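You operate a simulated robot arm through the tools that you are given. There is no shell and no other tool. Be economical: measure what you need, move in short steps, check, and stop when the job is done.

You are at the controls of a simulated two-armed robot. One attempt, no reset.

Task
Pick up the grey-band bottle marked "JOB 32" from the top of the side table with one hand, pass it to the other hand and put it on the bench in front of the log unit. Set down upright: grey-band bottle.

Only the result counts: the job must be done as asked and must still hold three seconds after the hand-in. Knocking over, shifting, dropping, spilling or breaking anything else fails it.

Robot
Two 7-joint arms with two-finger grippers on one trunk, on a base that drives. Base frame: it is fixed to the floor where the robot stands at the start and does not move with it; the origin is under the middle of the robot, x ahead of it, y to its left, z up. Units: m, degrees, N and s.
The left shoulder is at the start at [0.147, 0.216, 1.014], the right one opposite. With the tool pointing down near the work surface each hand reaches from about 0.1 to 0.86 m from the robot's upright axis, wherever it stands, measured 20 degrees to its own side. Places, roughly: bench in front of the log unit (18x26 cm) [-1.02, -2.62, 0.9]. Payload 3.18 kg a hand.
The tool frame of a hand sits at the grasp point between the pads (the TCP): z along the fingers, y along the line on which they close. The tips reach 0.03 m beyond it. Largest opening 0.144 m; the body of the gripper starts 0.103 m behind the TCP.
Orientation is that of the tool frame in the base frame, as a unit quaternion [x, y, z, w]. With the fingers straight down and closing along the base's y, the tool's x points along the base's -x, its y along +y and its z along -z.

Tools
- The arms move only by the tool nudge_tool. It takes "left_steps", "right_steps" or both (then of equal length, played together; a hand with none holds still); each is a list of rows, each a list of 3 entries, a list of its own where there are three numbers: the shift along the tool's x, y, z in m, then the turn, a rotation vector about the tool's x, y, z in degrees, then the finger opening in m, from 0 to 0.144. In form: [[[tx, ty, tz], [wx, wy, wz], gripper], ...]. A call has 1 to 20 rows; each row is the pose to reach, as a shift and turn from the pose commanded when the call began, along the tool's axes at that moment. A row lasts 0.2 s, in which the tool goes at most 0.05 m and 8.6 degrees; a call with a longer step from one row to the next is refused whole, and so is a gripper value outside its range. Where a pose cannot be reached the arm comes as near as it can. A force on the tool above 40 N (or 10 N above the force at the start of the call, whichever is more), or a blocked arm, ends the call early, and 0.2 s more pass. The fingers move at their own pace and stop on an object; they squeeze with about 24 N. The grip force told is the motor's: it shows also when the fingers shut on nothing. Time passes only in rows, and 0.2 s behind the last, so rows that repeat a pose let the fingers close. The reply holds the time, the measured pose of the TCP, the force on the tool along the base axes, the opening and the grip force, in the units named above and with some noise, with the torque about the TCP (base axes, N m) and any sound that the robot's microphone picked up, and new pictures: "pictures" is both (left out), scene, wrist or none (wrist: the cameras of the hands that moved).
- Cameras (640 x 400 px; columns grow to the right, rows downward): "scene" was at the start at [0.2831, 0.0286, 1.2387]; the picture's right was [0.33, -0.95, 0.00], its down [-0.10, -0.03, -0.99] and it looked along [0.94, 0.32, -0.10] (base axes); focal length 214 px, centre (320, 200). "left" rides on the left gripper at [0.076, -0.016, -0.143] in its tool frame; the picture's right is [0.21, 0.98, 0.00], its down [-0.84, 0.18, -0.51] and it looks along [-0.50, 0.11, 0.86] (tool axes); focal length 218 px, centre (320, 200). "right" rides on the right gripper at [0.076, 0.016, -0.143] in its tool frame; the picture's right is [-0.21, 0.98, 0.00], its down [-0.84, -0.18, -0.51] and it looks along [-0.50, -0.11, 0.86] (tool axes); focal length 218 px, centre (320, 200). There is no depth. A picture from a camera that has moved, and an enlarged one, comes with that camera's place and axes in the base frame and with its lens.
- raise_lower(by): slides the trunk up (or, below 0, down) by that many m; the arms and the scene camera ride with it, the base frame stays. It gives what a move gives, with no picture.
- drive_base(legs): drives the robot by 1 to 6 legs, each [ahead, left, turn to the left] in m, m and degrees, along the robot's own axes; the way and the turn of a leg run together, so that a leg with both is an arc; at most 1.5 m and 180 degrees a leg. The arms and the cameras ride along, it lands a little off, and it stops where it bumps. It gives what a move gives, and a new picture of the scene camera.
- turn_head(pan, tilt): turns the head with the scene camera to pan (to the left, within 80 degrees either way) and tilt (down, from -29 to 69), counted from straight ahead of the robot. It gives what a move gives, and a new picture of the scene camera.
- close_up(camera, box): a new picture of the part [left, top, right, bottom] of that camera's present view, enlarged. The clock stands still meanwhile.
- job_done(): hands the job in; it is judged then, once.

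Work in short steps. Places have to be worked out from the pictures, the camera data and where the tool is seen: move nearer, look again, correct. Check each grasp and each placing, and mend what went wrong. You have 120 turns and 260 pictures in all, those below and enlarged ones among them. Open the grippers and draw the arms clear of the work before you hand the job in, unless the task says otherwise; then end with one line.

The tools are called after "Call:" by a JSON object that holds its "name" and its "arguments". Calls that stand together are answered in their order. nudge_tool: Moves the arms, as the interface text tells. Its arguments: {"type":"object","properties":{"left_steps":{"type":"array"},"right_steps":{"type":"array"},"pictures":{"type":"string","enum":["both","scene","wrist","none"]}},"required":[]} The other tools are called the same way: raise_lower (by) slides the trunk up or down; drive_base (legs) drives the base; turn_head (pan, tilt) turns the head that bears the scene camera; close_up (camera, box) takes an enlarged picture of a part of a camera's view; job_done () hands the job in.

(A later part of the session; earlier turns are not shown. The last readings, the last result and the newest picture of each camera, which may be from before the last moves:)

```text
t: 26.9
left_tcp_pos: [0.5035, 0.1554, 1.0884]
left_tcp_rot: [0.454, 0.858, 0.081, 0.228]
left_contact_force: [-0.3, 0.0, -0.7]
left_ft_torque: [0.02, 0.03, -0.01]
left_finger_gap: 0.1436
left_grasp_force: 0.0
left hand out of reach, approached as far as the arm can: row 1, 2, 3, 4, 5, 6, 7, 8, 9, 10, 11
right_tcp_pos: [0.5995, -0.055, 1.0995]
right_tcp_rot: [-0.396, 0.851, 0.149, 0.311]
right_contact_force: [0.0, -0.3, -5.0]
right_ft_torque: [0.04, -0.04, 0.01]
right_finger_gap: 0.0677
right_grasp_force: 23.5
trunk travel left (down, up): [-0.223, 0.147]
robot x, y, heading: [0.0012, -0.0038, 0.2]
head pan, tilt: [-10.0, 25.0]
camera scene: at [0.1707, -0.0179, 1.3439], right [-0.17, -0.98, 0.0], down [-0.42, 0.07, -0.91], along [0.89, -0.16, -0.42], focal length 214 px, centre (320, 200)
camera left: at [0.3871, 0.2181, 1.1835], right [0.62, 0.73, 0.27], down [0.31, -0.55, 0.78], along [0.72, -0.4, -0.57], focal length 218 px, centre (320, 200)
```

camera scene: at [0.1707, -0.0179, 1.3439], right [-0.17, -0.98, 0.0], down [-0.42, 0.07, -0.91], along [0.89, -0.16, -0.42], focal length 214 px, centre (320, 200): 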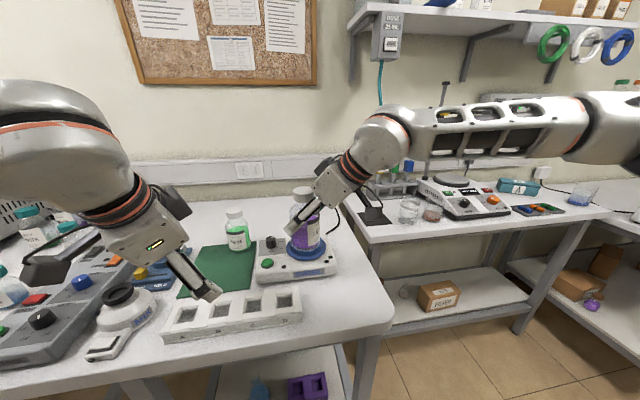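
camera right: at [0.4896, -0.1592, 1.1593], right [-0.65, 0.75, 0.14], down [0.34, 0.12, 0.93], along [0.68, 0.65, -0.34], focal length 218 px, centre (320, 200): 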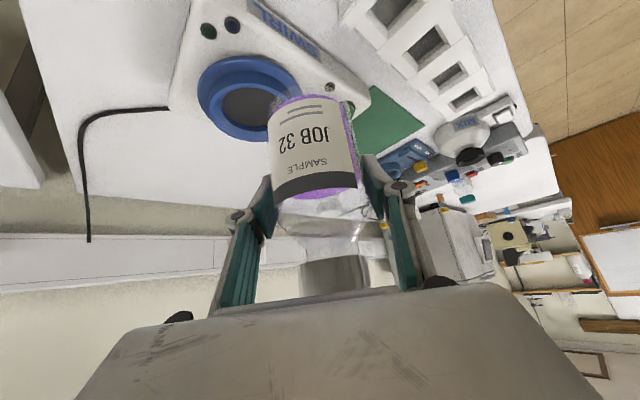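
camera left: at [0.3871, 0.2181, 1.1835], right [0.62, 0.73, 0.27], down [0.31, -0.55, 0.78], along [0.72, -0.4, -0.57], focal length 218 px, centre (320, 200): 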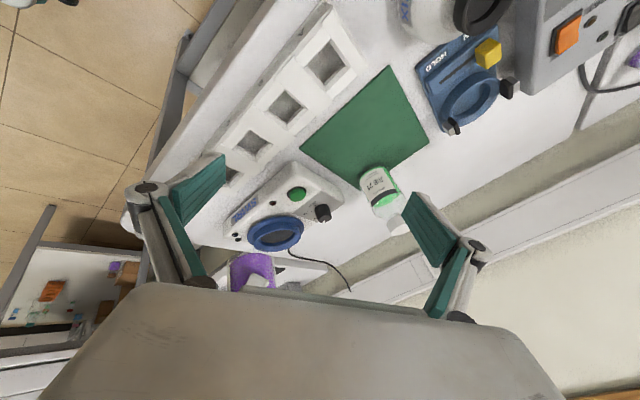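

The left arm can't stay vertical that high relative to the trunk. I raise the trunk 0.14 more, drop the right hand 0.08, and set the left vertical at 90° yaw at about (0.56, 0.18, 1.26).

Call:
{"name": "raise_lower", "arguments": {"by": 0.14}}

Call:
{"name": "nudge_tool", "arguments": {"left_steps": [[[-0.003, 0.011, 0], [4.3, 2.0, 5.6], 0.144], [[-0.006, 0.022, 0], [8.6, 4.1, 11.2], 0.144], [[-0.009, 0.033, -0.001], [12.9, 6.1, 16.8], 0.144], [[-0.012, 0.044, -0.001], [17.1, 8.1, 22.5], 0.144], [[-0.014, 0.055, -0.002], [21.4, 10.2, 28.1], 0.144], [[-0.016, 0.066, -0.002], [25.7, 12.2, 33.7], 0.144]], "right_steps": [[[0.01, 0, 0.012], [0, 0, 0], 0.04], [[0.02, 0, 0.024], [0, 0, 0], 0.04], [[0.03, 0, 0.036], [0, 0, 0], 0.04], [[0.04, 0, 0.048], [0, 0, 0], 0.04], [[0.051, 0, 0.061], [0, 0, 0], 0.04], [[0.051, 0, 0.061], [0, 0, 0], 0.04]]}}

```text
t: 28.6
left_tcp_pos: [0.4904, 0.1532, 1.2699]
left_tcp_rot: [0.446, 0.848, 0.102, 0.266]
left_contact_force: [-0.6, -0.6, 0.8]
left_ft_torque: [0.02, -0.03, 0.03]
left_finger_gap: 0.1442
left_grasp_force: 0.1
right_tcp_pos: [0.5883, -0.0529, 1.2675]
right_tcp_rot: [-0.4, 0.843, 0.138, 0.332]
right_contact_force: [-0.8, 0.5, -4.0]
right_ft_torque: [0.03, -0.05, 0.0]
right_finger_gap: 0.0674
right_grasp_force: 23.7
trunk travel left (down, up): [-0.363, 0.007]
robot x, y, heading: [0.0001, 0.003, 0.0]
head pan, tilt: [-10.0, 25.0]
```

```text
t: 30.0
left_tcp_pos: [0.3937, 0.1211, 1.1536]
left_tcp_rot: [0.612, 0.766, 0.071, 0.182]
left_contact_force: [0.7, -0.1, 0.2]
left_ft_torque: [0.12, 0.02, 0.05]
left_finger_gap: 0.1437
left_grasp_force: 0.1
left hand out of reach, approached as far as the arm can: row 1, 2, 3, 4, 5, 6
right_tcp_pos: [0.593, -0.0571, 1.187]
right_tcp_rot: [-0.398, 0.844, 0.139, 0.332]
right_contact_force: [0.6, -1.4, -5.0]
right_ft_torque: [0.06, 0.04, 0.09]
right_finger_gap: 0.0676
right_grasp_force: 24.2
trunk travel left (down, up): [-0.363, 0.007]
robot x, y, heading: [-0.0011, 0.0012, -0.0]
head pan, tilt: [-10.0, 25.0]
camera scene: at [0.1346, -0.0217, 1.486], right [-0.17, -0.98, 0.0], down [-0.42, 0.08, -0.91], along [0.89, -0.16, -0.43], focal length 214 px, centre (320, 200)
camera right: at [0.4816, -0.1626, 1.2396], right [-0.65, 0.75, 0.11], down [0.3, 0.12, 0.95], along [0.7, 0.65, -0.3], focal length 218 px, centre (320, 200)
camera left: at [0.3135, 0.2068, 1.264], right [0.85, 0.43, 0.28], down [0.13, -0.71, 0.69], along [0.5, -0.55, -0.67], focal length 218 px, centre (320, 200)
```

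scene: 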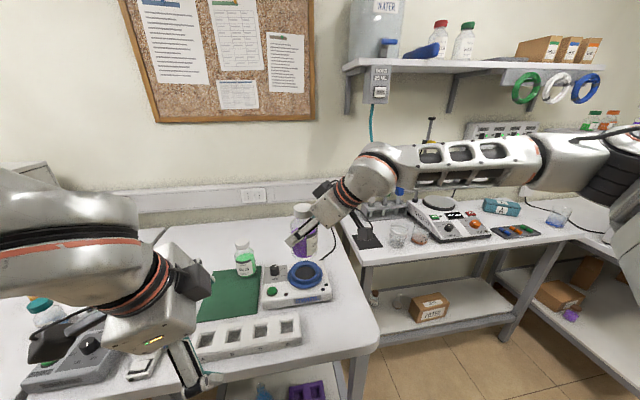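
right: 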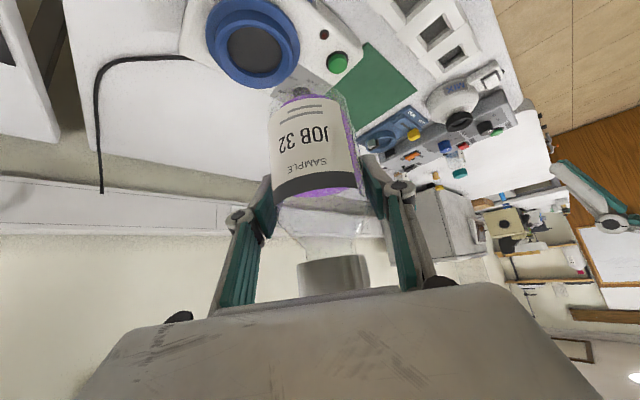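
left: 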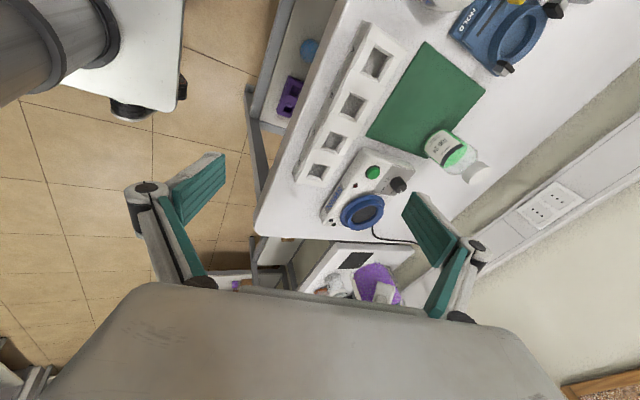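

The inward yaw hits the wrist limits. The clearances also work with the left hand at its natural yaw (closing along y, camera toward the robot), so I return it to that, vertical, at about (0.50, 0.13, 1.30).

Call:
{"name": "nudge_tool", "arguments": {"left_steps": [[[-0.004, 0.015, -0.01], [0.9, 2.3, -7.6], 0.144], [[-0.008, 0.029, -0.02], [1.8, 4.5, -15.2], 0.144], [[-0.012, 0.044, -0.03], [2.6, 6.8, -22.8], 0.144], [[-0.016, 0.059, -0.04], [3.5, 9, -30.4], 0.144], [[-0.02, 0.073, -0.05], [4.4, 11.3, -38], 0.144], [[-0.024, 0.088, -0.06], [5.3, 13.6, -45.7], 0.144], [[-0.028, 0.103, -0.07], [6.2, 15.8, -53.3], 0.144], [[-0.032, 0.118, -0.08], [7, 18.1, -60.9], 0.144], [[-0.036, 0.132, -0.09], [7.9, 20.3, -68.5], 0.144], [[-0.039, 0.147, -0.097], [8.8, 22.6, -76.1], 0.144]]}}

```text
t: 32.2
left_tcp_pos: [0.4949, 0.1266, 1.2995]
left_tcp_rot: [0.0, 1.0, 0.0, 0.002]
left_contact_force: [0.6, 0.7, 0.7]
left_ft_torque: [0.01, 0.02, 0.02]
left_finger_gap: 0.1442
left_grasp_force: 0.0
right_tcp_pos: [0.5913, -0.0533, 1.1876]
right_tcp_rot: [-0.399, 0.843, 0.138, 0.332]
right_contact_force: [0.4, 0.1, -4.6]
right_ft_torque: [-0.02, -0.02, -0.02]
right_finger_gap: 0.0676
right_grasp_force: 24.1
trunk travel left (down, up): [-0.363, 0.007]
robot x, y, heading: [0.0009, -0.0031, -0.3]
head pan, tilt: [-10.0, 25.0]
camera scene: at [0.1327, -0.0174, 1.4862], right [-0.17, -0.98, 0.0], down [-0.42, 0.07, -0.91], along [0.89, -0.16, -0.42], focal length 214 px, centre (320, 200)
camera left: at [0.4177, 0.1116, 1.4406], right [-0.21, 0.98, 0.0], down [0.84, 0.18, 0.51], along [0.5, 0.11, -0.86], focal length 218 px, centre (320, 200)
```

scene: 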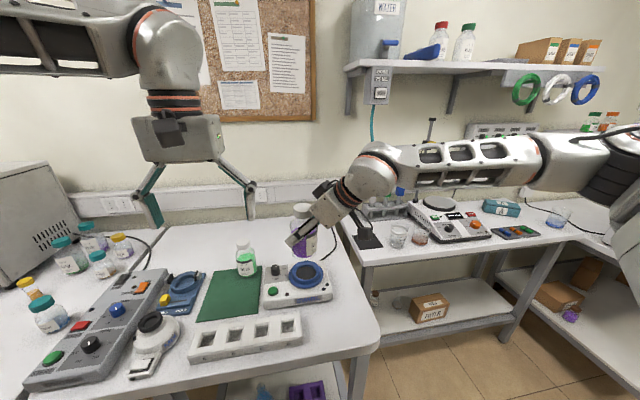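
left: 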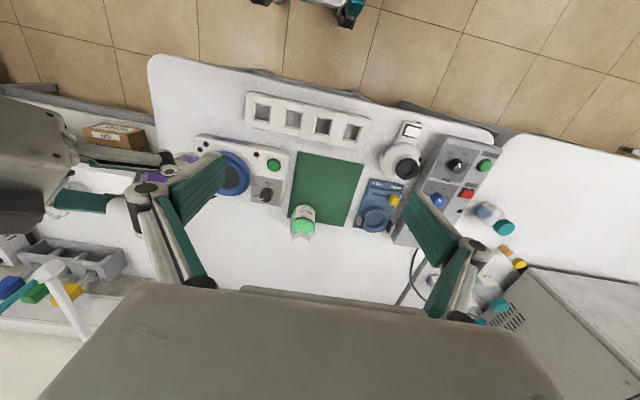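

Left is vertical. To keep the left fingers clear of the right ones, the closing axes must be square to the right hand's direction, so I yaw the right hand back to 0° (level bottle) and step the left away meanwhile.

Call:
{"name": "nudge_tool", "arguments": {"left_steps": [[[0, 0.02, 0], [0, 0, 0], 0.144], [[0, 0.04, 0], [0, 0, 0], 0.144], [[0, 0.06, 0], [0, 0, 0], 0.12], [[0, 0.08, 0], [0, 0, 0], 0.1], [[0, 0.08, 0], [0, 0, 0], 0.1], [[0, 0.08, 0], [0, 0, 0], 0.1], [[0, 0.08, 0], [0, 0, 0], 0.1]], "right_steps": [[[0, -0.004, 0.001], [5.2, 0.5, 6.4], 0.04], [[-0.002, -0.008, 0.003], [10.5, 0.9, 12.9], 0.04], [[-0.004, -0.013, 0.005], [15.7, 1.4, 19.3], 0.04], [[-0.006, -0.018, 0.006], [21, 1.9, 25.8], 0.04], [[-0.008, -0.023, 0.008], [26.2, 2.3, 32.2], 0.04], [[-0.009, -0.027, 0.0095], [31.5, 2.8, 38.7], 0.04], [[-0.009, -0.027, 0.0095], [31.5, 2.8, 38.7], 0.04]]}}

```text
t: 33.8
left_tcp_pos: [0.4934, 0.2065, 1.2983]
left_tcp_rot: [0.001, 1.0, 0.001, 0.001]
left_contact_force: [-0.1, 0.0, -0.3]
left_ft_torque: [0.0, 0.0, 0.01]
left_finger_gap: 0.0996
left_grasp_force: 0.1
right_tcp_pos: [0.622, -0.0611, 1.1872]
right_tcp_rot: [0.001, 0.939, -0.001, 0.343]
right_contact_force: [0.3, 0.3, -4.9]
right_ft_torque: [0.04, -0.01, 0.04]
right_finger_gap: 0.0679
right_grasp_force: 24.2
trunk travel left (down, up): [-0.363, 0.007]
robot x, y, heading: [-0.002, 0.0019, -0.0]
head pan, tilt: [-10.0, 25.0]
camera scene: at [0.1322, -0.0185, 1.4863], right [-0.17, -0.98, 0.0], down [-0.42, 0.07, -0.91], along [0.89, -0.16, -0.42], focal length 214 px, centre (320, 200)
camera right: at [0.4715, -0.0446, 1.2473], right [0.16, 0.98, 0.13], down [0.32, -0.18, 0.93], along [0.93, -0.11, -0.34], focal length 218 px, centre (320, 200)
camera left: at [0.4169, 0.1907, 1.4401], right [-0.21, 0.98, 0.0], down [0.84, 0.18, 0.51], along [0.5, 0.11, -0.86], focal length 218 px, centre (320, 200)
```

scene: 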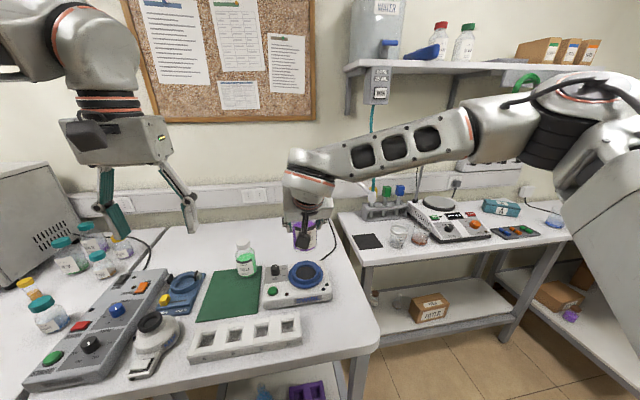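
right: 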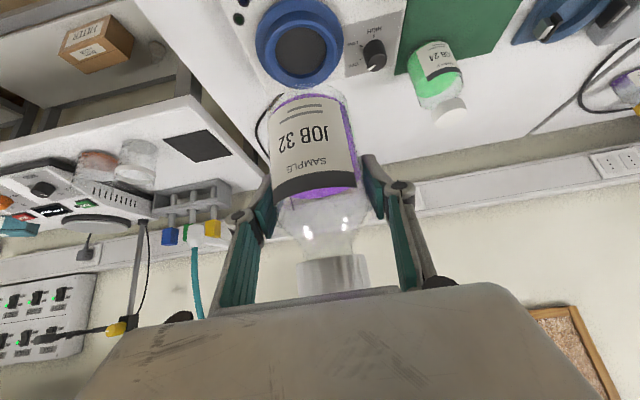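
left: 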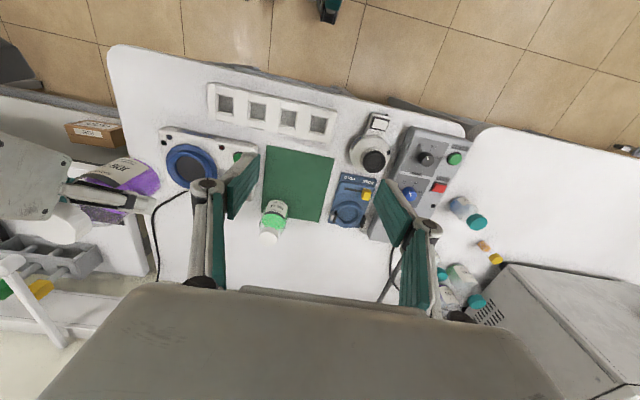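

The right hand holds the bottle level at (0.622, -0.061, 1.187), cap top near z 1.258. I bring the left hand (tilted 6° away) in at z 1.325 to y ≈ 0.04 and check alignment.

Call:
{"name": "nudge_tool", "arguments": {"left_steps": [[[-0.04, 0, -0.01], [0, 2, 0], 0.1], [[-0.085, -0.01, -0.02], [0, 4, 0], 0.1], [[-0.127, -0.03, -0.027], [0, 6, 0], 0.1], [[-0.127, -0.075, -0.027], [0, 6, 0], 0.1], [[-0.127, -0.12, -0.027], [0, 6, 0], 0.1], [[-0.127, -0.165, -0.027], [0, 6, 0], 0.1]]}}

Call:
{"name": "close_up", "arguments": {"camera": "scene", "box": [200, 100, 400, 260]}}

```text
t: 35.2
left_tcp_pos: [0.5724, 0.0482, 1.2774]
left_tcp_rot: [-0.002, 0.999, 0.0, -0.049]
left_contact_force: [-0.9, 13.0, 3.0]
left_ft_torque: [-0.3, 0.02, -0.08]
left_finger_gap: 0.0928
left_grasp_force: 0.1
left hand out of reach, approached as far as the arm can: row 2, 3, 4, 5, 6
right_tcp_pos: [0.6227, -0.0638, 1.1865]
right_tcp_rot: [0.003, 0.94, 0.0, 0.341]
right_contact_force: [1.3, -14.0, -7.8]
right_ft_torque: [1.33, 0.0, 0.66]
right_finger_gap: 0.0679
right_grasp_force: 24.2
trunk travel left (down, up): [-0.363, 0.007]
robot x, y, heading: [-0.0002, -0.0014, -0.1]
head pan, tilt: [-10.0, 25.0]
camera scene: at [0.1325, -0.0203, 1.4862], right [-0.17, -0.98, 0.0], down [-0.42, 0.08, -0.91], along [0.89, -0.16, -0.42], focal length 214 px, centre (320, 200)
camera left: at [0.5097, 0.0332, 1.4259], right [-0.21, 0.98, 0.02], down [0.89, 0.18, 0.42], along [0.41, 0.11, -0.91], focal length 218 px, centre (320, 200)
```

scene: 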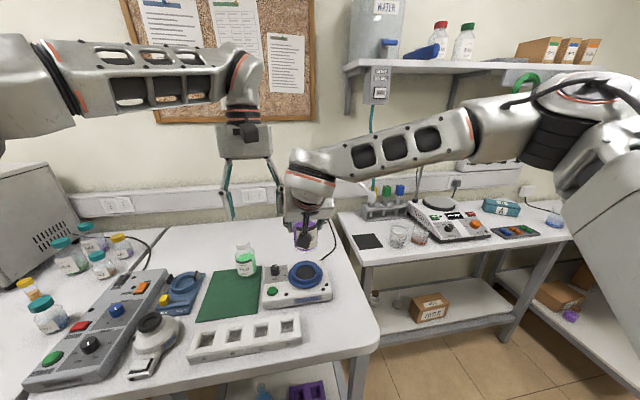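
left: 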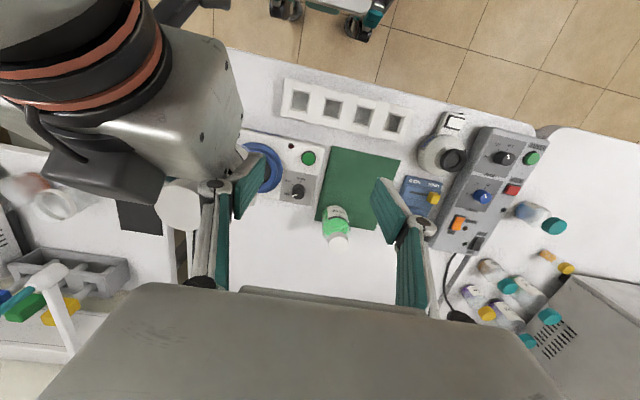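

```text
2.50 times, centred on (300, 180) of scene
camera zoom: at [0.1325, -0.0203, 1.4862], right [-0.17, -0.98, 0.0], down [-0.42, 0.08, -0.91], along [0.89, -0.16, -0.42], focal length 536 px, centre (370, 250)
```

zoom: 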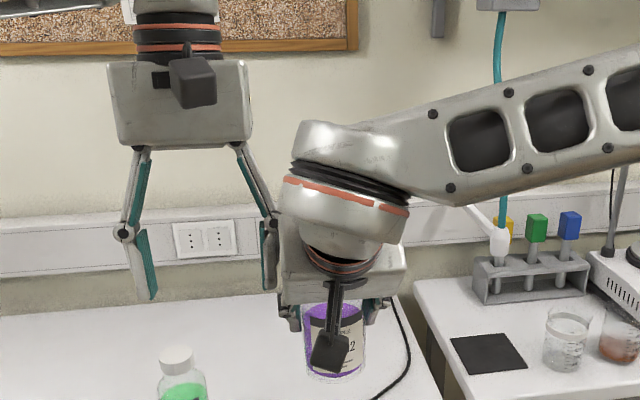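

The left finger brushed the right gripper (13 N) because the left arm ran out of reach. I back the left off, and bring the bottle nearer and lower (x 0.50, z 1.12).

Call:
{"name": "nudge_tool", "arguments": {"left_steps": [[[0, 0.04, 0], [0, 0, 0], 0.1], [[0, 0.08, 0], [0, 0, 0], 0.1], [[0, 0.12, 0], [0, 0, 0], 0.1], [[0.02, 0.14, 0], [0, 0, 0], 0.1], [[0.04, 0.14, 0], [0, 0, 0], 0.1]], "right_steps": [[[0, 0, 0], [0, 0, 0], 0.04], [[0.03, 0, -0.01], [0, 0, 0], 0.04], [[0.06, 0, -0.015], [0, 0, 0], 0.04], [[0.095, 0, -0.023], [0, 0, 0], 0.04], [[0.1306, 0, -0.031], [0, 0, 0], 0.04]]}}

```text
t: 36.4
left_tcp_pos: [0.5294, 0.1935, 1.2811]
left_tcp_rot: [0.001, 0.999, -0.003, -0.05]
left_contact_force: [-0.4, 0.7, 0.9]
left_ft_torque: [-0.08, -0.02, 0.01]
left_finger_gap: 0.0999
left_grasp_force: 0.0
left hand out of reach, approached as far as the arm can: row 1, 2, 3, 4
right_tcp_pos: [0.4995, -0.0576, 1.1313]
right_tcp_rot: [-0.002, 0.939, 0.0, 0.344]
right_contact_force: [-0.9, 0.8, -3.9]
right_ft_torque: [-0.07, 0.0, -0.05]
right_finger_gap: 0.0679
right_grasp_force: 24.1
trunk travel left (down, up): [-0.363, 0.007]
robot x, y, heading: [0.0026, -0.0017, 0.1]
head pan, tilt: [-10.0, 25.0]
camera scene: at [0.1302, -0.0147, 1.4866], right [-0.17, -0.98, 0.0], down [-0.41, 0.07, -0.91], along [0.89, -0.16, -0.42], focal length 214 px, centre (320, 200)
camera right: at [0.3497, -0.0411, 1.1883], right [0.16, 0.98, 0.13], down [0.32, -0.18, 0.93], along [0.94, -0.11, -0.34], focal length 218 px, centre (320, 200)
camera left: at [0.4672, 0.1797, 1.4306], right [-0.21, 0.98, 0.02], down [0.89, 0.18, 0.42], along [0.41, 0.1, -0.91], focal length 218 px, centre (320, 200)
```

scene: 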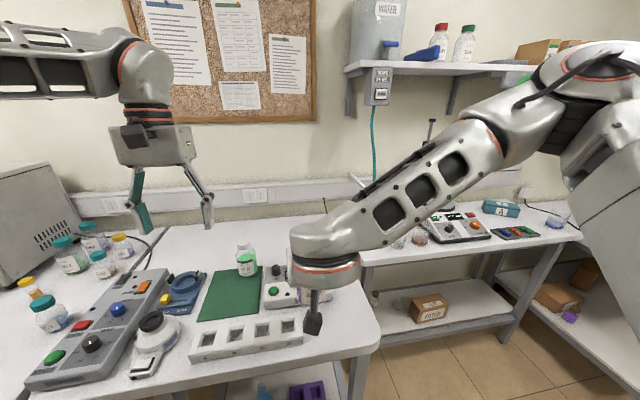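
right: 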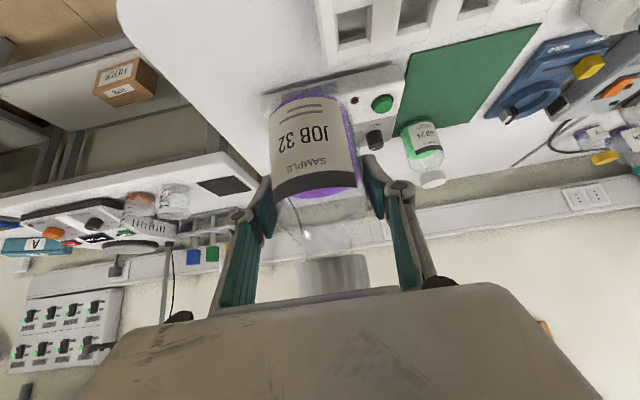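
left: 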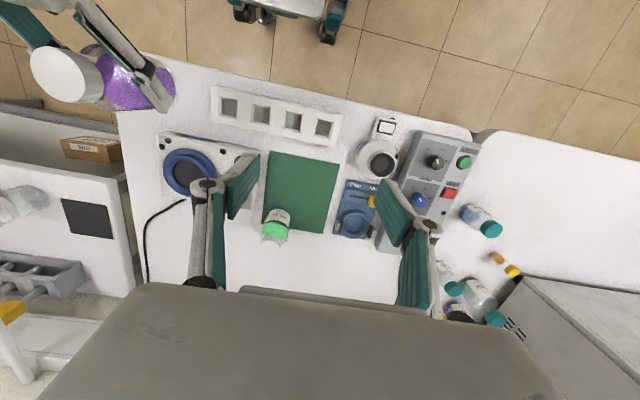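

Now the cap sits near (0.50, -0.055, 1.20). I slide the left hand across above it at z 1.275, first to y ≈ 0.03.

Call:
{"name": "nudge_tool", "arguments": {"left_steps": [[[0.01, -0.045, 0.002], [0, 0, 0], 0.1], [[0.02, -0.09, 0.005], [0, 0, 0], 0.1], [[0.029, -0.135, 0.008], [0, 0, 0], 0.1], [[0.029, -0.165, 0.008], [0, 0, 0], 0.1], [[0.029, -0.165, 0.008], [0, 0, 0], 0.1]]}}

```text
t: 37.6
left_tcp_pos: [0.4988, 0.0266, 1.2774]
left_tcp_rot: [-0.001, 0.999, -0.001, -0.051]
left_contact_force: [1.2, 0.3, 0.5]
left_ft_torque: [-0.03, 0.02, -0.01]
left_finger_gap: 0.0998
left_grasp_force: 0.0
right_tcp_pos: [0.5029, -0.0586, 1.128]
right_tcp_rot: [0.0, 0.939, 0.0, 0.343]
right_contact_force: [0.0, -0.3, -2.9]
right_ft_torque: [0.03, -0.01, 0.0]
right_finger_gap: 0.0678
right_grasp_force: 23.7
trunk travel left (down, up): [-0.363, 0.007]
robot x, y, heading: [0.0011, -0.0011, -0.1]
head pan, tilt: [-10.0, 25.0]
camera scene: at [0.132, -0.0166, 1.4863], right [-0.17, -0.98, 0.0], down [-0.42, 0.07, -0.91], along [0.89, -0.16, -0.42], focal length 214 px, centre (320, 200)
camera left: at [0.4374, 0.0107, 1.4253], right [-0.21, 0.98, 0.02], down [0.89, 0.18, 0.42], along [0.41, 0.1, -0.91], focal length 218 px, centre (320, 200)
```

scene: 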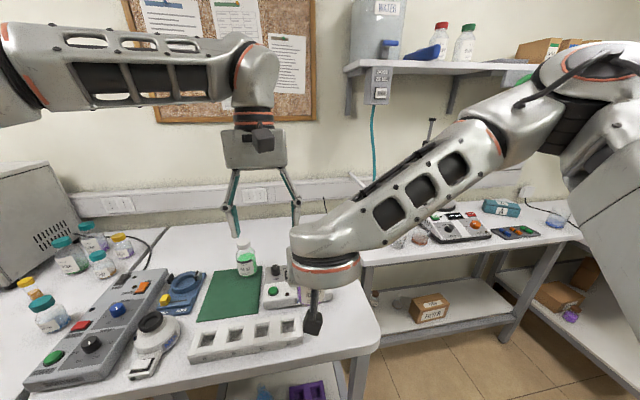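
left: 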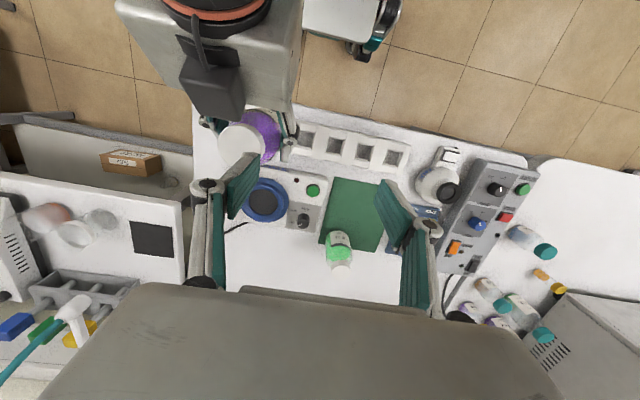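

The left view puts the cap centre at (0.4915, -0.054). I shift directly over it and look before descending.

Call:
{"name": "nudge_tool", "arguments": {"left_steps": [[[0.003, -0.04, 0], [0, 0, 0], 0.1], [[0.007, -0.0806, 0], [0, 0, 0], 0.1], [[0.007, -0.0806, 0], [0, 0, 0], 0.1]]}}

Call:
{"name": "close_up", "arguments": {"camera": "left", "box": [200, 80, 440, 230]}}

```text
t: 38.4
left_tcp_pos: [0.4931, -0.0531, 1.277]
left_tcp_rot: [0.0, 0.999, -0.001, -0.051]
left_contact_force: [-0.4, 0.0, 0.5]
left_ft_torque: [-0.03, 0.0, -0.01]
left_finger_gap: 0.0998
left_grasp_force: 0.0
right_tcp_pos: [0.502, -0.0579, 1.1289]
right_tcp_rot: [-0.001, 0.94, 0.0, 0.342]
right_contact_force: [0.1, 1.2, -5.4]
right_ft_torque: [-0.05, -0.01, -0.03]
right_finger_gap: 0.0678
right_grasp_force: 23.7
trunk travel left (down, up): [-0.363, 0.007]
robot x, y, heading: [-0.0005, 0.0037, -0.1]
head pan, tilt: [-10.0, 25.0]
camera scene: at [0.1323, -0.0161, 1.4863], right [-0.17, -0.98, 0.0], down [-0.42, 0.07, -0.91], along [0.89, -0.16, -0.42], focal length 214 px, centre (320, 200)
camera left: at [0.4313, -0.0685, 1.4262], right [-0.21, 0.98, 0.02], down [0.89, 0.18, 0.42], along [0.41, 0.1, -0.91], focal length 218 px, centre (320, 200)
```

scene: 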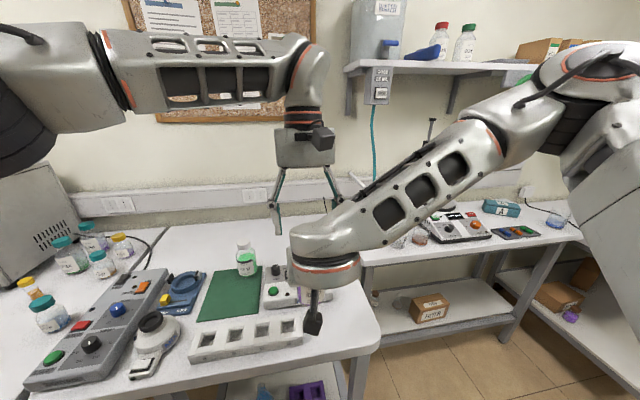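
left: 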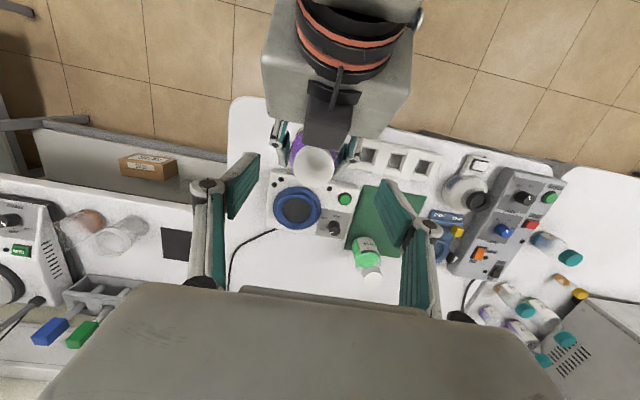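

```text
2.67 times, centred on (320, 155) of left
camera zoom: at [0.4313, -0.0685, 1.4262], right [-0.21, 0.98, 0.02], down [0.89, 0.18, 0.42], along [0.41, 0.1, -0.91], focal length 582 px, centre (320, 320)
```

zoom: 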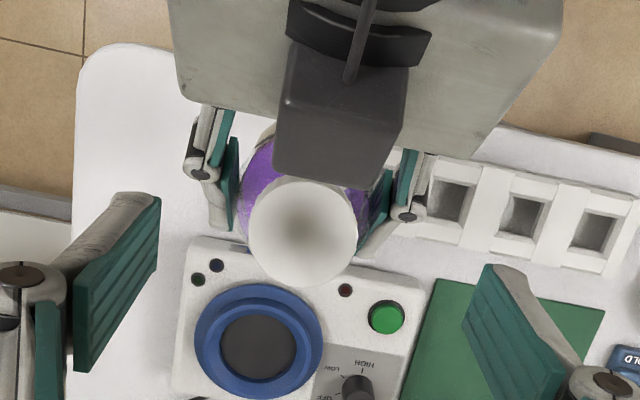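

The cap is centred laterally. Both hands carry camera boxes near each other, so I lean the left 7° more (away from the right hand), narrow the opening to 0.08 and descend part-way to z ≈ 1.235.

Call:
{"name": "nudge_tool", "arguments": {"left_steps": [[[0, 0, 0], [0, 4, 0], 0.09], [[0, -0.001, 0], [0, 7, 0], 0.08], [[-0.003, -0.001, 0.02], [0, 7, 0], 0.08], [[-0.005, -0.001, 0.042], [0, 7, 0], 0.08]]}}

Call:
{"name": "close_up", "arguments": {"camera": "left", "box": [200, 80, 440, 230]}}

Call:
{"name": "close_up", "arguments": {"camera": "scene", "box": [240, 100, 400, 220]}}

```text
t: 39.4
left_tcp_pos: [0.4934, -0.0542, 1.2338]
left_tcp_rot: [0.001, 0.994, 0.0, -0.112]
left_contact_force: [0.7, 0.2, 0.4]
left_ft_torque: [-0.02, 0.0, 0.02]
left_finger_gap: 0.0799
left_grasp_force: 0.1
right_tcp_pos: [0.5014, -0.0593, 1.1278]
right_tcp_rot: [0.0, 0.939, 0.0, 0.343]
right_contact_force: [0.5, 0.2, -4.8]
right_ft_torque: [0.01, -0.04, 0.06]
right_finger_gap: 0.0678
right_grasp_force: 23.8
trunk travel left (down, up): [-0.363, 0.007]
robot x, y, heading: [-0.0026, 0.0001, -0.0]
head pan, tilt: [-10.0, 25.0]
camera scene: at [0.1324, -0.0174, 1.4863], right [-0.17, -0.98, 0.0], down [-0.42, 0.07, -0.91], along [0.89, -0.16, -0.42], focal length 214 px, centre (320, 200)
camera left: at [0.45, -0.0697, 1.3897], right [-0.2, 0.98, 0.05], down [0.93, 0.18, 0.31], along [0.29, 0.1, -0.95], focal length 218 px, centre (320, 200)
```

scene: 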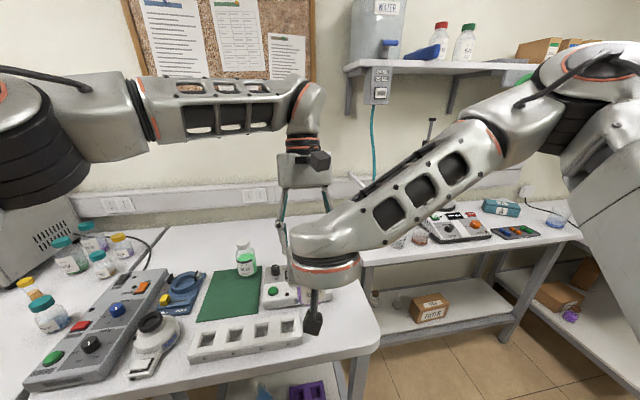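
left: 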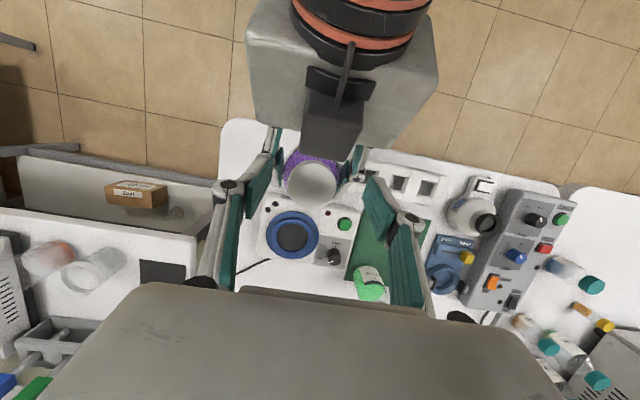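

```text
2.67 times, centred on (320, 155) of left
camera zoom: at [0.45, -0.0697, 1.3897], right [-0.2, 0.98, 0.05], down [0.93, 0.18, 0.31], along [0.29, 0.1, -0.95], focal length 582 px, centre (320, 320)
```

zoom: 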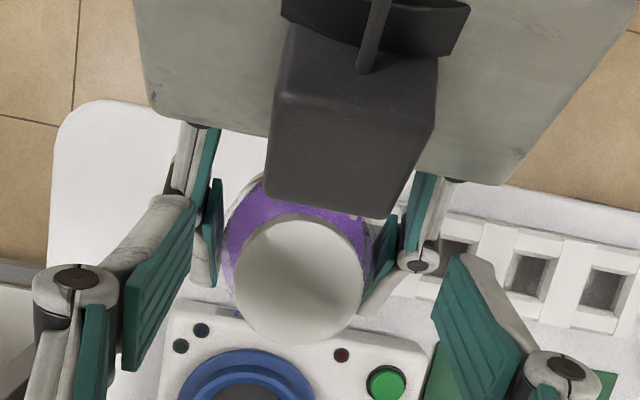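

```text
3.33 times, centred on (320, 160) of scene
camera zoom: at [0.1324, -0.0174, 1.4863], right [-0.17, -0.98, 0.0], down [-0.42, 0.07, -0.91], along [0.89, -0.16, -0.42], focal length 715 px, centre (320, 333)
```

zoom: 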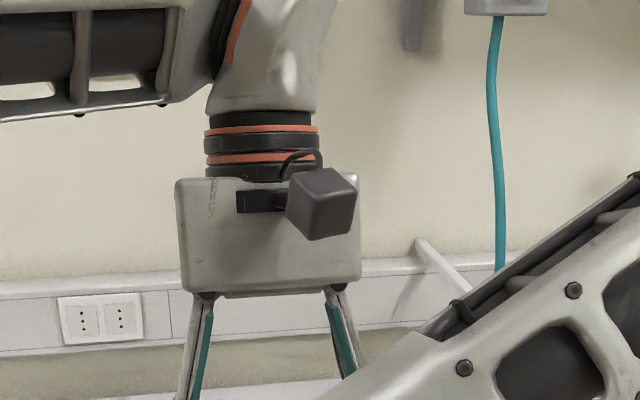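

Cap centre measured at (0.4955, -0.060), top ~1.20; the fingers straddle it with space. Descend the last ~0.028 m and shift slightly.

Call:
{"name": "nudge_tool", "arguments": {"left_steps": [[[-0.006, -0.005, 0.013], [0, 0, 0], 0.08], [[-0.0117, -0.005, 0.026], [0, 0, 0], 0.08], [[-0.0117, -0.005, 0.026], [0, 0, 0], 0.08]], "pictures": "wrist"}}

Call:
{"name": "close_up", "arguments": {"camera": "left", "box": [200, 80, 440, 230]}}

Call:
{"name": "close_up", "arguments": {"camera": "right", "box": [180, 160, 460, 335]}}

```text
t: 40.2
left_tcp_pos: [0.4983, -0.0598, 1.2056]
left_tcp_rot: [0.001, 0.994, -0.001, -0.111]
left_contact_force: [0.2, -0.1, 0.5]
left_ft_torque: [-0.04, 0.02, -0.02]
left_finger_gap: 0.08
left_grasp_force: 0.1
right_tcp_pos: [0.5017, -0.0591, 1.1272]
right_tcp_rot: [-0.001, 0.939, 0.001, 0.343]
right_contact_force: [0.3, 0.4, -3.6]
right_ft_torque: [-0.01, -0.03, 0.0]
right_finger_gap: 0.0674
right_grasp_force: 24.0
trunk travel left (down, up): [-0.363, 0.007]
robot x, y, heading: [-0.0004, 0.0006, -0.0]
head pan, tilt: [-10.0, 25.0]
camera left: at [0.4544, -0.0755, 1.3614], right [-0.2, 0.98, 0.05], down [0.93, 0.18, 0.31], along [0.29, 0.1, -0.95], focal length 218 px, centre (320, 200)
```

left: 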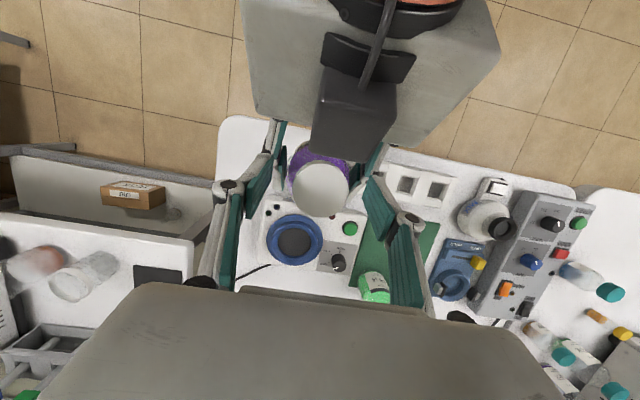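

```text
2.67 times, centred on (320, 155) of left
camera zoom: at [0.4544, -0.0755, 1.3614], right [-0.2, 0.98, 0.05], down [0.93, 0.18, 0.31], along [0.29, 0.1, -0.95], focal length 582 px, centre (320, 320)
```

zoom: 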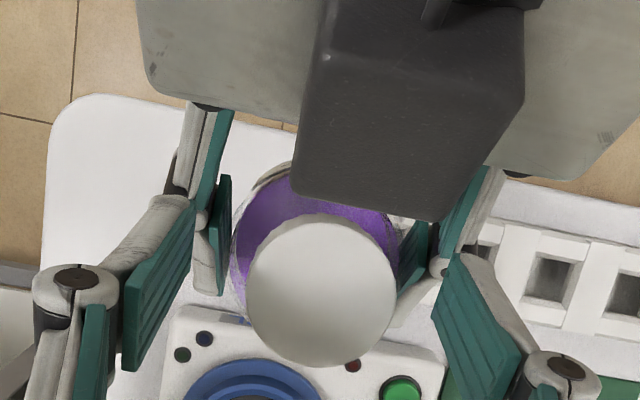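

```text
2.29 times, centred on (320, 248) of right
camera zoom: at [0.3514, -0.0434, 1.1877], right [0.16, 0.98, 0.13], down [0.32, -0.18, 0.93], along [0.93, -0.1, -0.34], focal length 499 px, centre (320, 91)
```

zoom: 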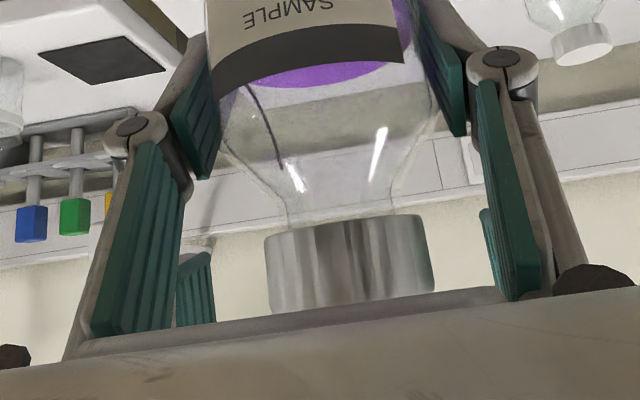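

The right wrist view shows the left fingertips level with the cap's bottom edge on both sides. Closing the left on the cap.

Call:
{"name": "nudge_tool", "arguments": {"left_steps": [[[0, 0, 0], [0, 0, 0], 0.06], [[0, 0, 0], [0, 0, 0], 0.05], [[0, 0, 0], [0, 0, 0], 0.03], [[0, 0, 0], [0, 0, 0], 0.03], [[0, 0, 0], [0, 0, 0], 0.03]], "pictures": "wrist"}}

Call:
{"name": "close_up", "arguments": {"camera": "right", "box": [180, 160, 460, 335]}}

```text
t: 41.4
left_tcp_pos: [0.4974, -0.0589, 1.2073]
left_tcp_rot: [0.001, 0.994, 0.0, -0.112]
left_contact_force: [0.4, 1.1, -1.2]
left_ft_torque: [-0.26, -0.04, 0.02]
left_finger_gap: 0.0423
left_grasp_force: 23.9
right_tcp_pos: [0.5024, -0.0584, 1.1281]
right_tcp_rot: [-0.001, 0.939, 0.0, 0.343]
right_contact_force: [-0.7, -1.0, -3.9]
right_ft_torque: [0.35, 0.02, 0.0]
right_finger_gap: 0.0675
right_grasp_force: 23.6
trunk travel left (down, up): [-0.363, 0.007]
robot x, y, heading: [-0.001, -0.0, 0.0]
head pan, tilt: [-10.0, 25.0]
camera left: at [0.4545, -0.0753, 1.3615], right [-0.2, 0.98, 0.05], down [0.93, 0.18, 0.31], along [0.29, 0.1, -0.95], focal length 218 px, centre (320, 200)
```

left: 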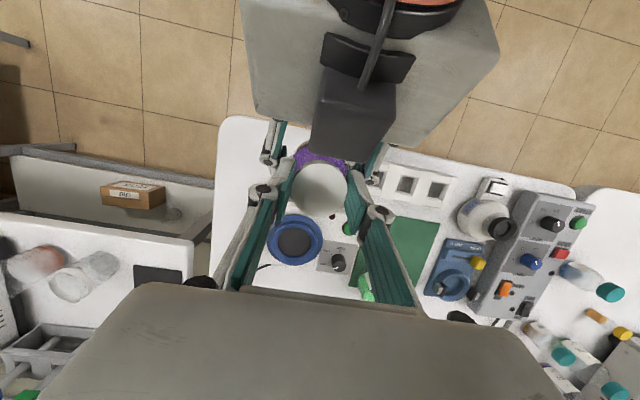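

```text
2.29 times, centred on (320, 248) of right
camera zoom: at [0.3516, -0.0433, 1.1877], right [0.16, 0.98, 0.13], down [0.32, -0.18, 0.93], along [0.93, -0.1, -0.34], focal length 499 px, centre (320, 91)
```

zoom: 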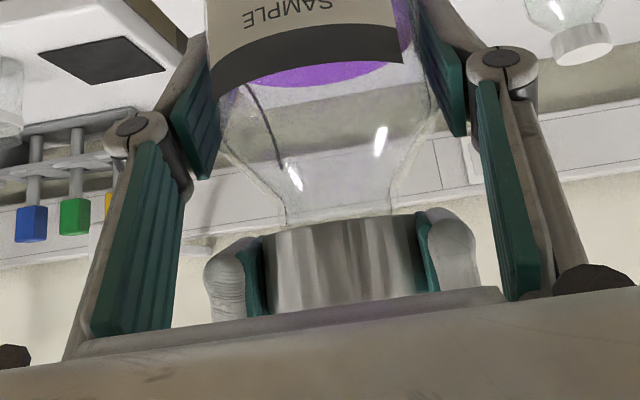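

Left grips the cap firmly (0.042 m, 24 N). I open the right hand and check the left takes the weight.

Call:
{"name": "nudge_tool", "arguments": {"right_steps": [[[0, 0, 0], [0, 0, 0], 0.08], [[0, 0, 0], [0, 0, 0], 0.1], [[0, 0, 0], [0, 0, 0], 0.12], [[0, 0, 0], [0, 0, 0], 0.12]]}}

```text
t: 42.4
left_tcp_pos: [0.4968, -0.0596, 1.2058]
left_tcp_rot: [0.001, 0.994, 0.001, -0.111]
left_contact_force: [-0.1, 0.0, -3.9]
left_ft_torque: [-0.03, 0.0, -0.04]
left_finger_gap: 0.0425
left_grasp_force: 24.0
right_tcp_pos: [0.5017, -0.0593, 1.1286]
right_tcp_rot: [0.0, 0.939, 0.0, 0.343]
right_contact_force: [0.3, -0.4, -0.1]
right_ft_torque: [0.03, 0.02, 0.0]
right_finger_gap: 0.1198
right_grasp_force: 0.1
trunk travel left (down, up): [-0.363, 0.007]
robot x, y, heading: [0.0008, 0.0, -0.0]
head pan, tilt: [-10.0, 25.0]
camera scene: at [0.1321, -0.0174, 1.4863], right [-0.17, -0.98, 0.0], down [-0.42, 0.07, -0.91], along [0.89, -0.16, -0.42], focal length 214 px, centre (320, 200)
camera right: at [0.3515, -0.0433, 1.1877], right [0.16, 0.98, 0.13], down [0.32, -0.18, 0.93], along [0.93, -0.1, -0.34], focal length 218 px, centre (320, 200)
```

scene: 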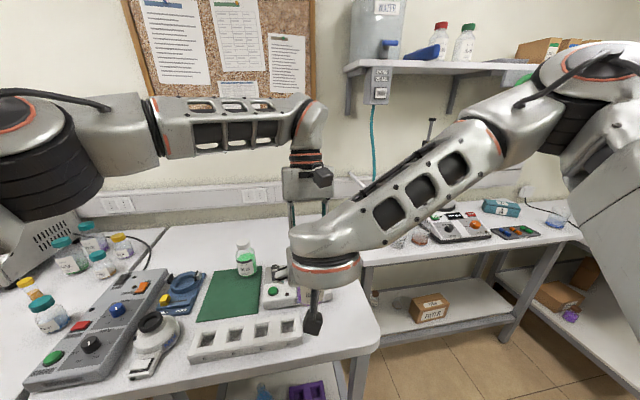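
right: 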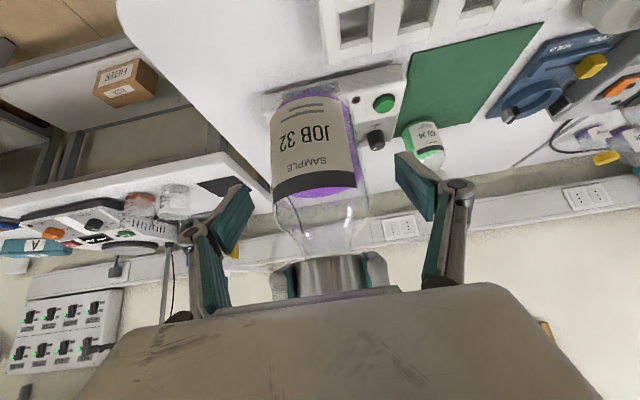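

The left bears the full weight. I withdraw the right hand straight back 0.09 m, then off to the right.

Call:
{"name": "nudge_tool", "arguments": {"right_steps": [[[0.023, 0, -0.0193], [0, 0, 0], 0.12], [[0.046, 0, -0.0386], [0, 0, 0], 0.12], [[0.069, 0, -0.058], [0, 0, 0], 0.12], [[0.069, -0.04, -0.058], [0, 0, 0], 0.12], [[0.069, -0.085, -0.058], [0, 0, 0], 0.12], [[0.069, -0.13, -0.058], [0, 0, 0], 0.12], [[0.069, -0.175, -0.058], [0, 0, 0], 0.12]]}}

```text
t: 44.0
left_tcp_pos: [0.4966, -0.0627, 1.207]
left_tcp_rot: [0.001, 0.994, 0.001, -0.111]
left_contact_force: [-0.7, -0.9, -3.7]
left_ft_torque: [0.09, 0.01, -0.03]
left_finger_gap: 0.0425
left_grasp_force: 24.2
right_tcp_pos: [0.4757, -0.2243, 1.1416]
right_tcp_rot: [0.0, 0.94, 0.001, 0.342]
right_contact_force: [0.0, -0.8, 0.9]
right_ft_torque: [0.04, -0.03, 0.04]
right_finger_gap: 0.1197
right_grasp_force: 0.0
right hand out of reach, approached as far as the arm can: row 5, 6, 7
trunk travel left (down, up): [-0.363, 0.007]
robot x, y, heading: [-0.0003, 0.0029, 0.2]
head pan, tilt: [-10.0, 25.0]
camera scene: at [0.1312, -0.0207, 1.4863], right [-0.17, -0.98, 0.0], down [-0.42, 0.08, -0.91], along [0.89, -0.16, -0.42], focal length 214 px, centre (320, 200)
camera right: at [0.3257, -0.2077, 1.2018], right [0.16, 0.98, 0.14], down [0.32, -0.18, 0.93], along [0.93, -0.1, -0.34], focal length 218 px, centre (320, 200)
```

scene: 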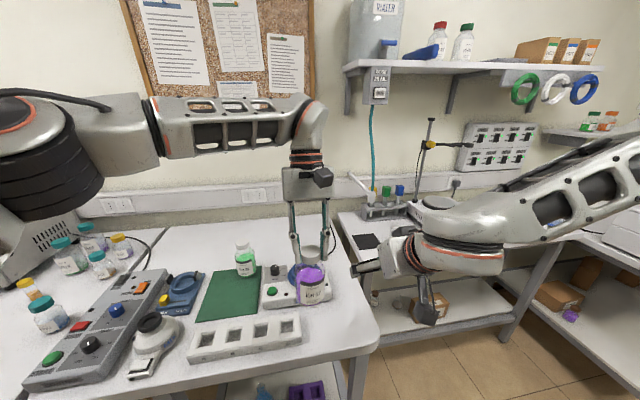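
right: 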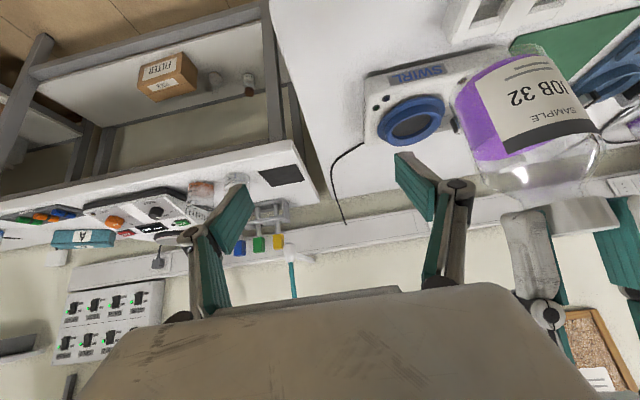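

Handover succeeded; the bottle hangs upright in the left hand. I tuck the right arm less far out by leaving it, back away 0.28 m from the table and turn right to face along the aisle, then look.

Call:
{"name": "drive_base", "arguments": {"legs": [[-0.28, 0, 0], [0, 0, -90]]}}

Call:
{"name": "turn_head", "arguments": {"pan": 0, "tilt": 25}}

Call:
{"name": "turn_head", "arguments": {"pan": 35, "tilt": 25}}

Call:
{"name": "turn_head", "arguments": {"pan": -35, "tilt": 25}}

```text
t: 49.7
left_tcp_pos: [-0.3356, -0.4974, 1.2065]
left_tcp_rot: [0.7, 0.705, 0.079, -0.079]
left_contact_force: [-0.1, -0.1, -3.8]
left_ft_torque: [-0.01, -0.02, -0.01]
left_finger_gap: 0.0426
left_grasp_force: 24.3
right_tcp_pos: [-0.4961, -0.4769, 1.141]
right_tcp_rot: [0.663, 0.666, -0.242, 0.242]
right_contact_force: [-0.3, -0.4, -0.5]
right_ft_torque: [-0.02, -0.01, -0.01]
right_finger_gap: 0.12
right_grasp_force: 0.2
trunk travel left (down, up): [-0.363, 0.007]
robot x, y, heading: [-0.2797, 0.0027, -89.5]
head pan, tilt: [-10.0, 25.0]
camera scene: at [-0.2938, -0.1323, 1.4863], right [-0.99, 0.17, 0.0], down [0.07, 0.42, -0.91], along [-0.15, -0.89, -0.42], focal length 214 px, centre (320, 200)
```

scene: 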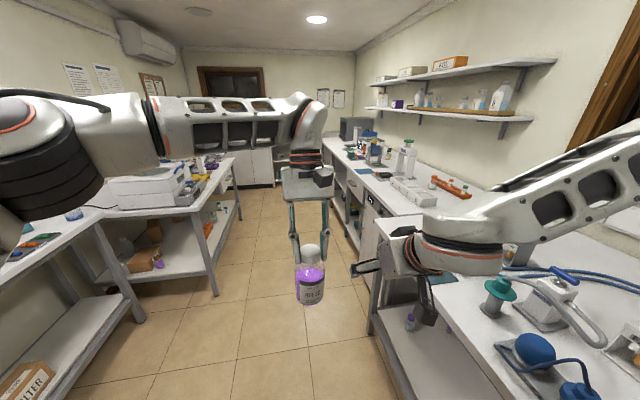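

```text
t: 50.4
left_tcp_pos: [-0.3373, -0.4966, 1.2067]
left_tcp_rot: [0.7, 0.705, 0.078, -0.079]
left_contact_force: [0.0, -0.4, -4.1]
left_ft_torque: [0.01, 0.0, 0.02]
left_finger_gap: 0.0425
left_grasp_force: 24.2
right_tcp_pos: [-0.4972, -0.4772, 1.1418]
right_tcp_rot: [0.662, 0.667, -0.241, 0.242]
right_contact_force: [-0.3, 0.9, -0.4]
right_ft_torque: [0.0, 0.01, 0.0]
right_finger_gap: 0.1196
right_grasp_force: 0.0
trunk travel left (down, up): [-0.363, 0.007]
robot x, y, heading: [-0.2763, 0.0013, -89.7]
head pan, tilt: [0.0, 25.0]
camera scene: at [-0.2777, -0.1337, 1.4863], right [-1.0, -0.01, 0.0], down [0.0, 0.42, -0.91], along [0.0, -0.91, -0.42], focal length 214 px, centre (320, 200)
```

scene: 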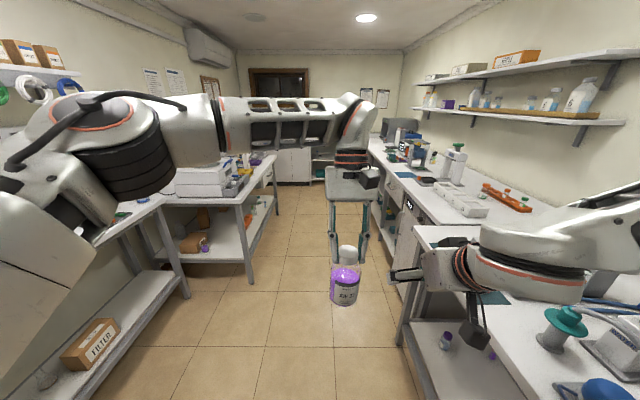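

```text
t: 51.5
left_tcp_pos: [-0.335, -0.4978, 1.2064]
left_tcp_rot: [0.701, 0.705, 0.079, -0.079]
left_contact_force: [-0.3, -1.8, -4.8]
left_ft_torque: [0.01, 0.01, -0.01]
left_finger_gap: 0.0428
left_grasp_force: 23.9
right_tcp_pos: [-0.4968, -0.4772, 1.1417]
right_tcp_rot: [0.663, 0.666, -0.242, 0.242]
right_contact_force: [0.2, -0.3, 0.3]
right_ft_torque: [0.01, 0.0, -0.01]
right_finger_gap: 0.12
right_grasp_force: 0.2
trunk travel left (down, up): [-0.363, 0.007]
robot x, y, heading: [-0.2821, 0.0031, -89.6]
head pan, tilt: [35.0, 25.0]
camera scene: at [-0.225, -0.1168, 1.4863], right [-0.82, -0.58, 0.0], down [-0.24, 0.35, -0.91], along [0.52, -0.74, -0.42], focal length 214 px, centre (320, 200)
```

scene: 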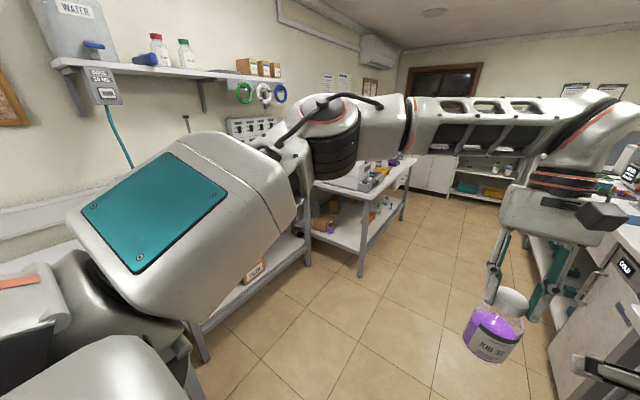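

```text
t: 52.9
left_tcp_pos: [-0.3366, -0.4967, 1.207]
left_tcp_rot: [0.701, 0.704, 0.078, -0.079]
left_contact_force: [-0.9, 0.8, -4.1]
left_ft_torque: [-0.02, -0.02, -0.01]
left_finger_gap: 0.0426
left_grasp_force: 23.3
right_tcp_pos: [-0.4968, -0.4773, 1.1414]
right_tcp_rot: [0.662, 0.667, -0.241, 0.242]
right_contact_force: [-0.7, -0.5, 0.3]
right_ft_torque: [0.0, 0.02, 0.02]
right_finger_gap: 0.12
right_grasp_force: 0.0
trunk travel left (down, up): [-0.363, 0.007]
robot x, y, heading: [-0.2771, 0.0027, -89.3]
head pan, tilt: [-35.0, 25.0]
camera scene: at [-0.3306, -0.1174, 1.4863], right [-0.82, 0.57, 0.0], down [0.24, 0.35, -0.91], along [-0.51, -0.75, -0.42], focal length 214 px, centre (320, 200)
```

scene: 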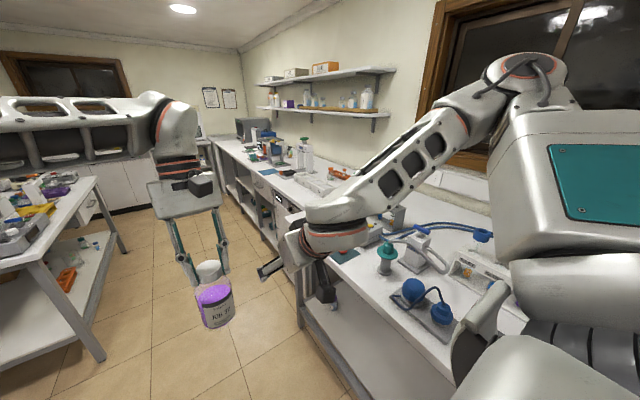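

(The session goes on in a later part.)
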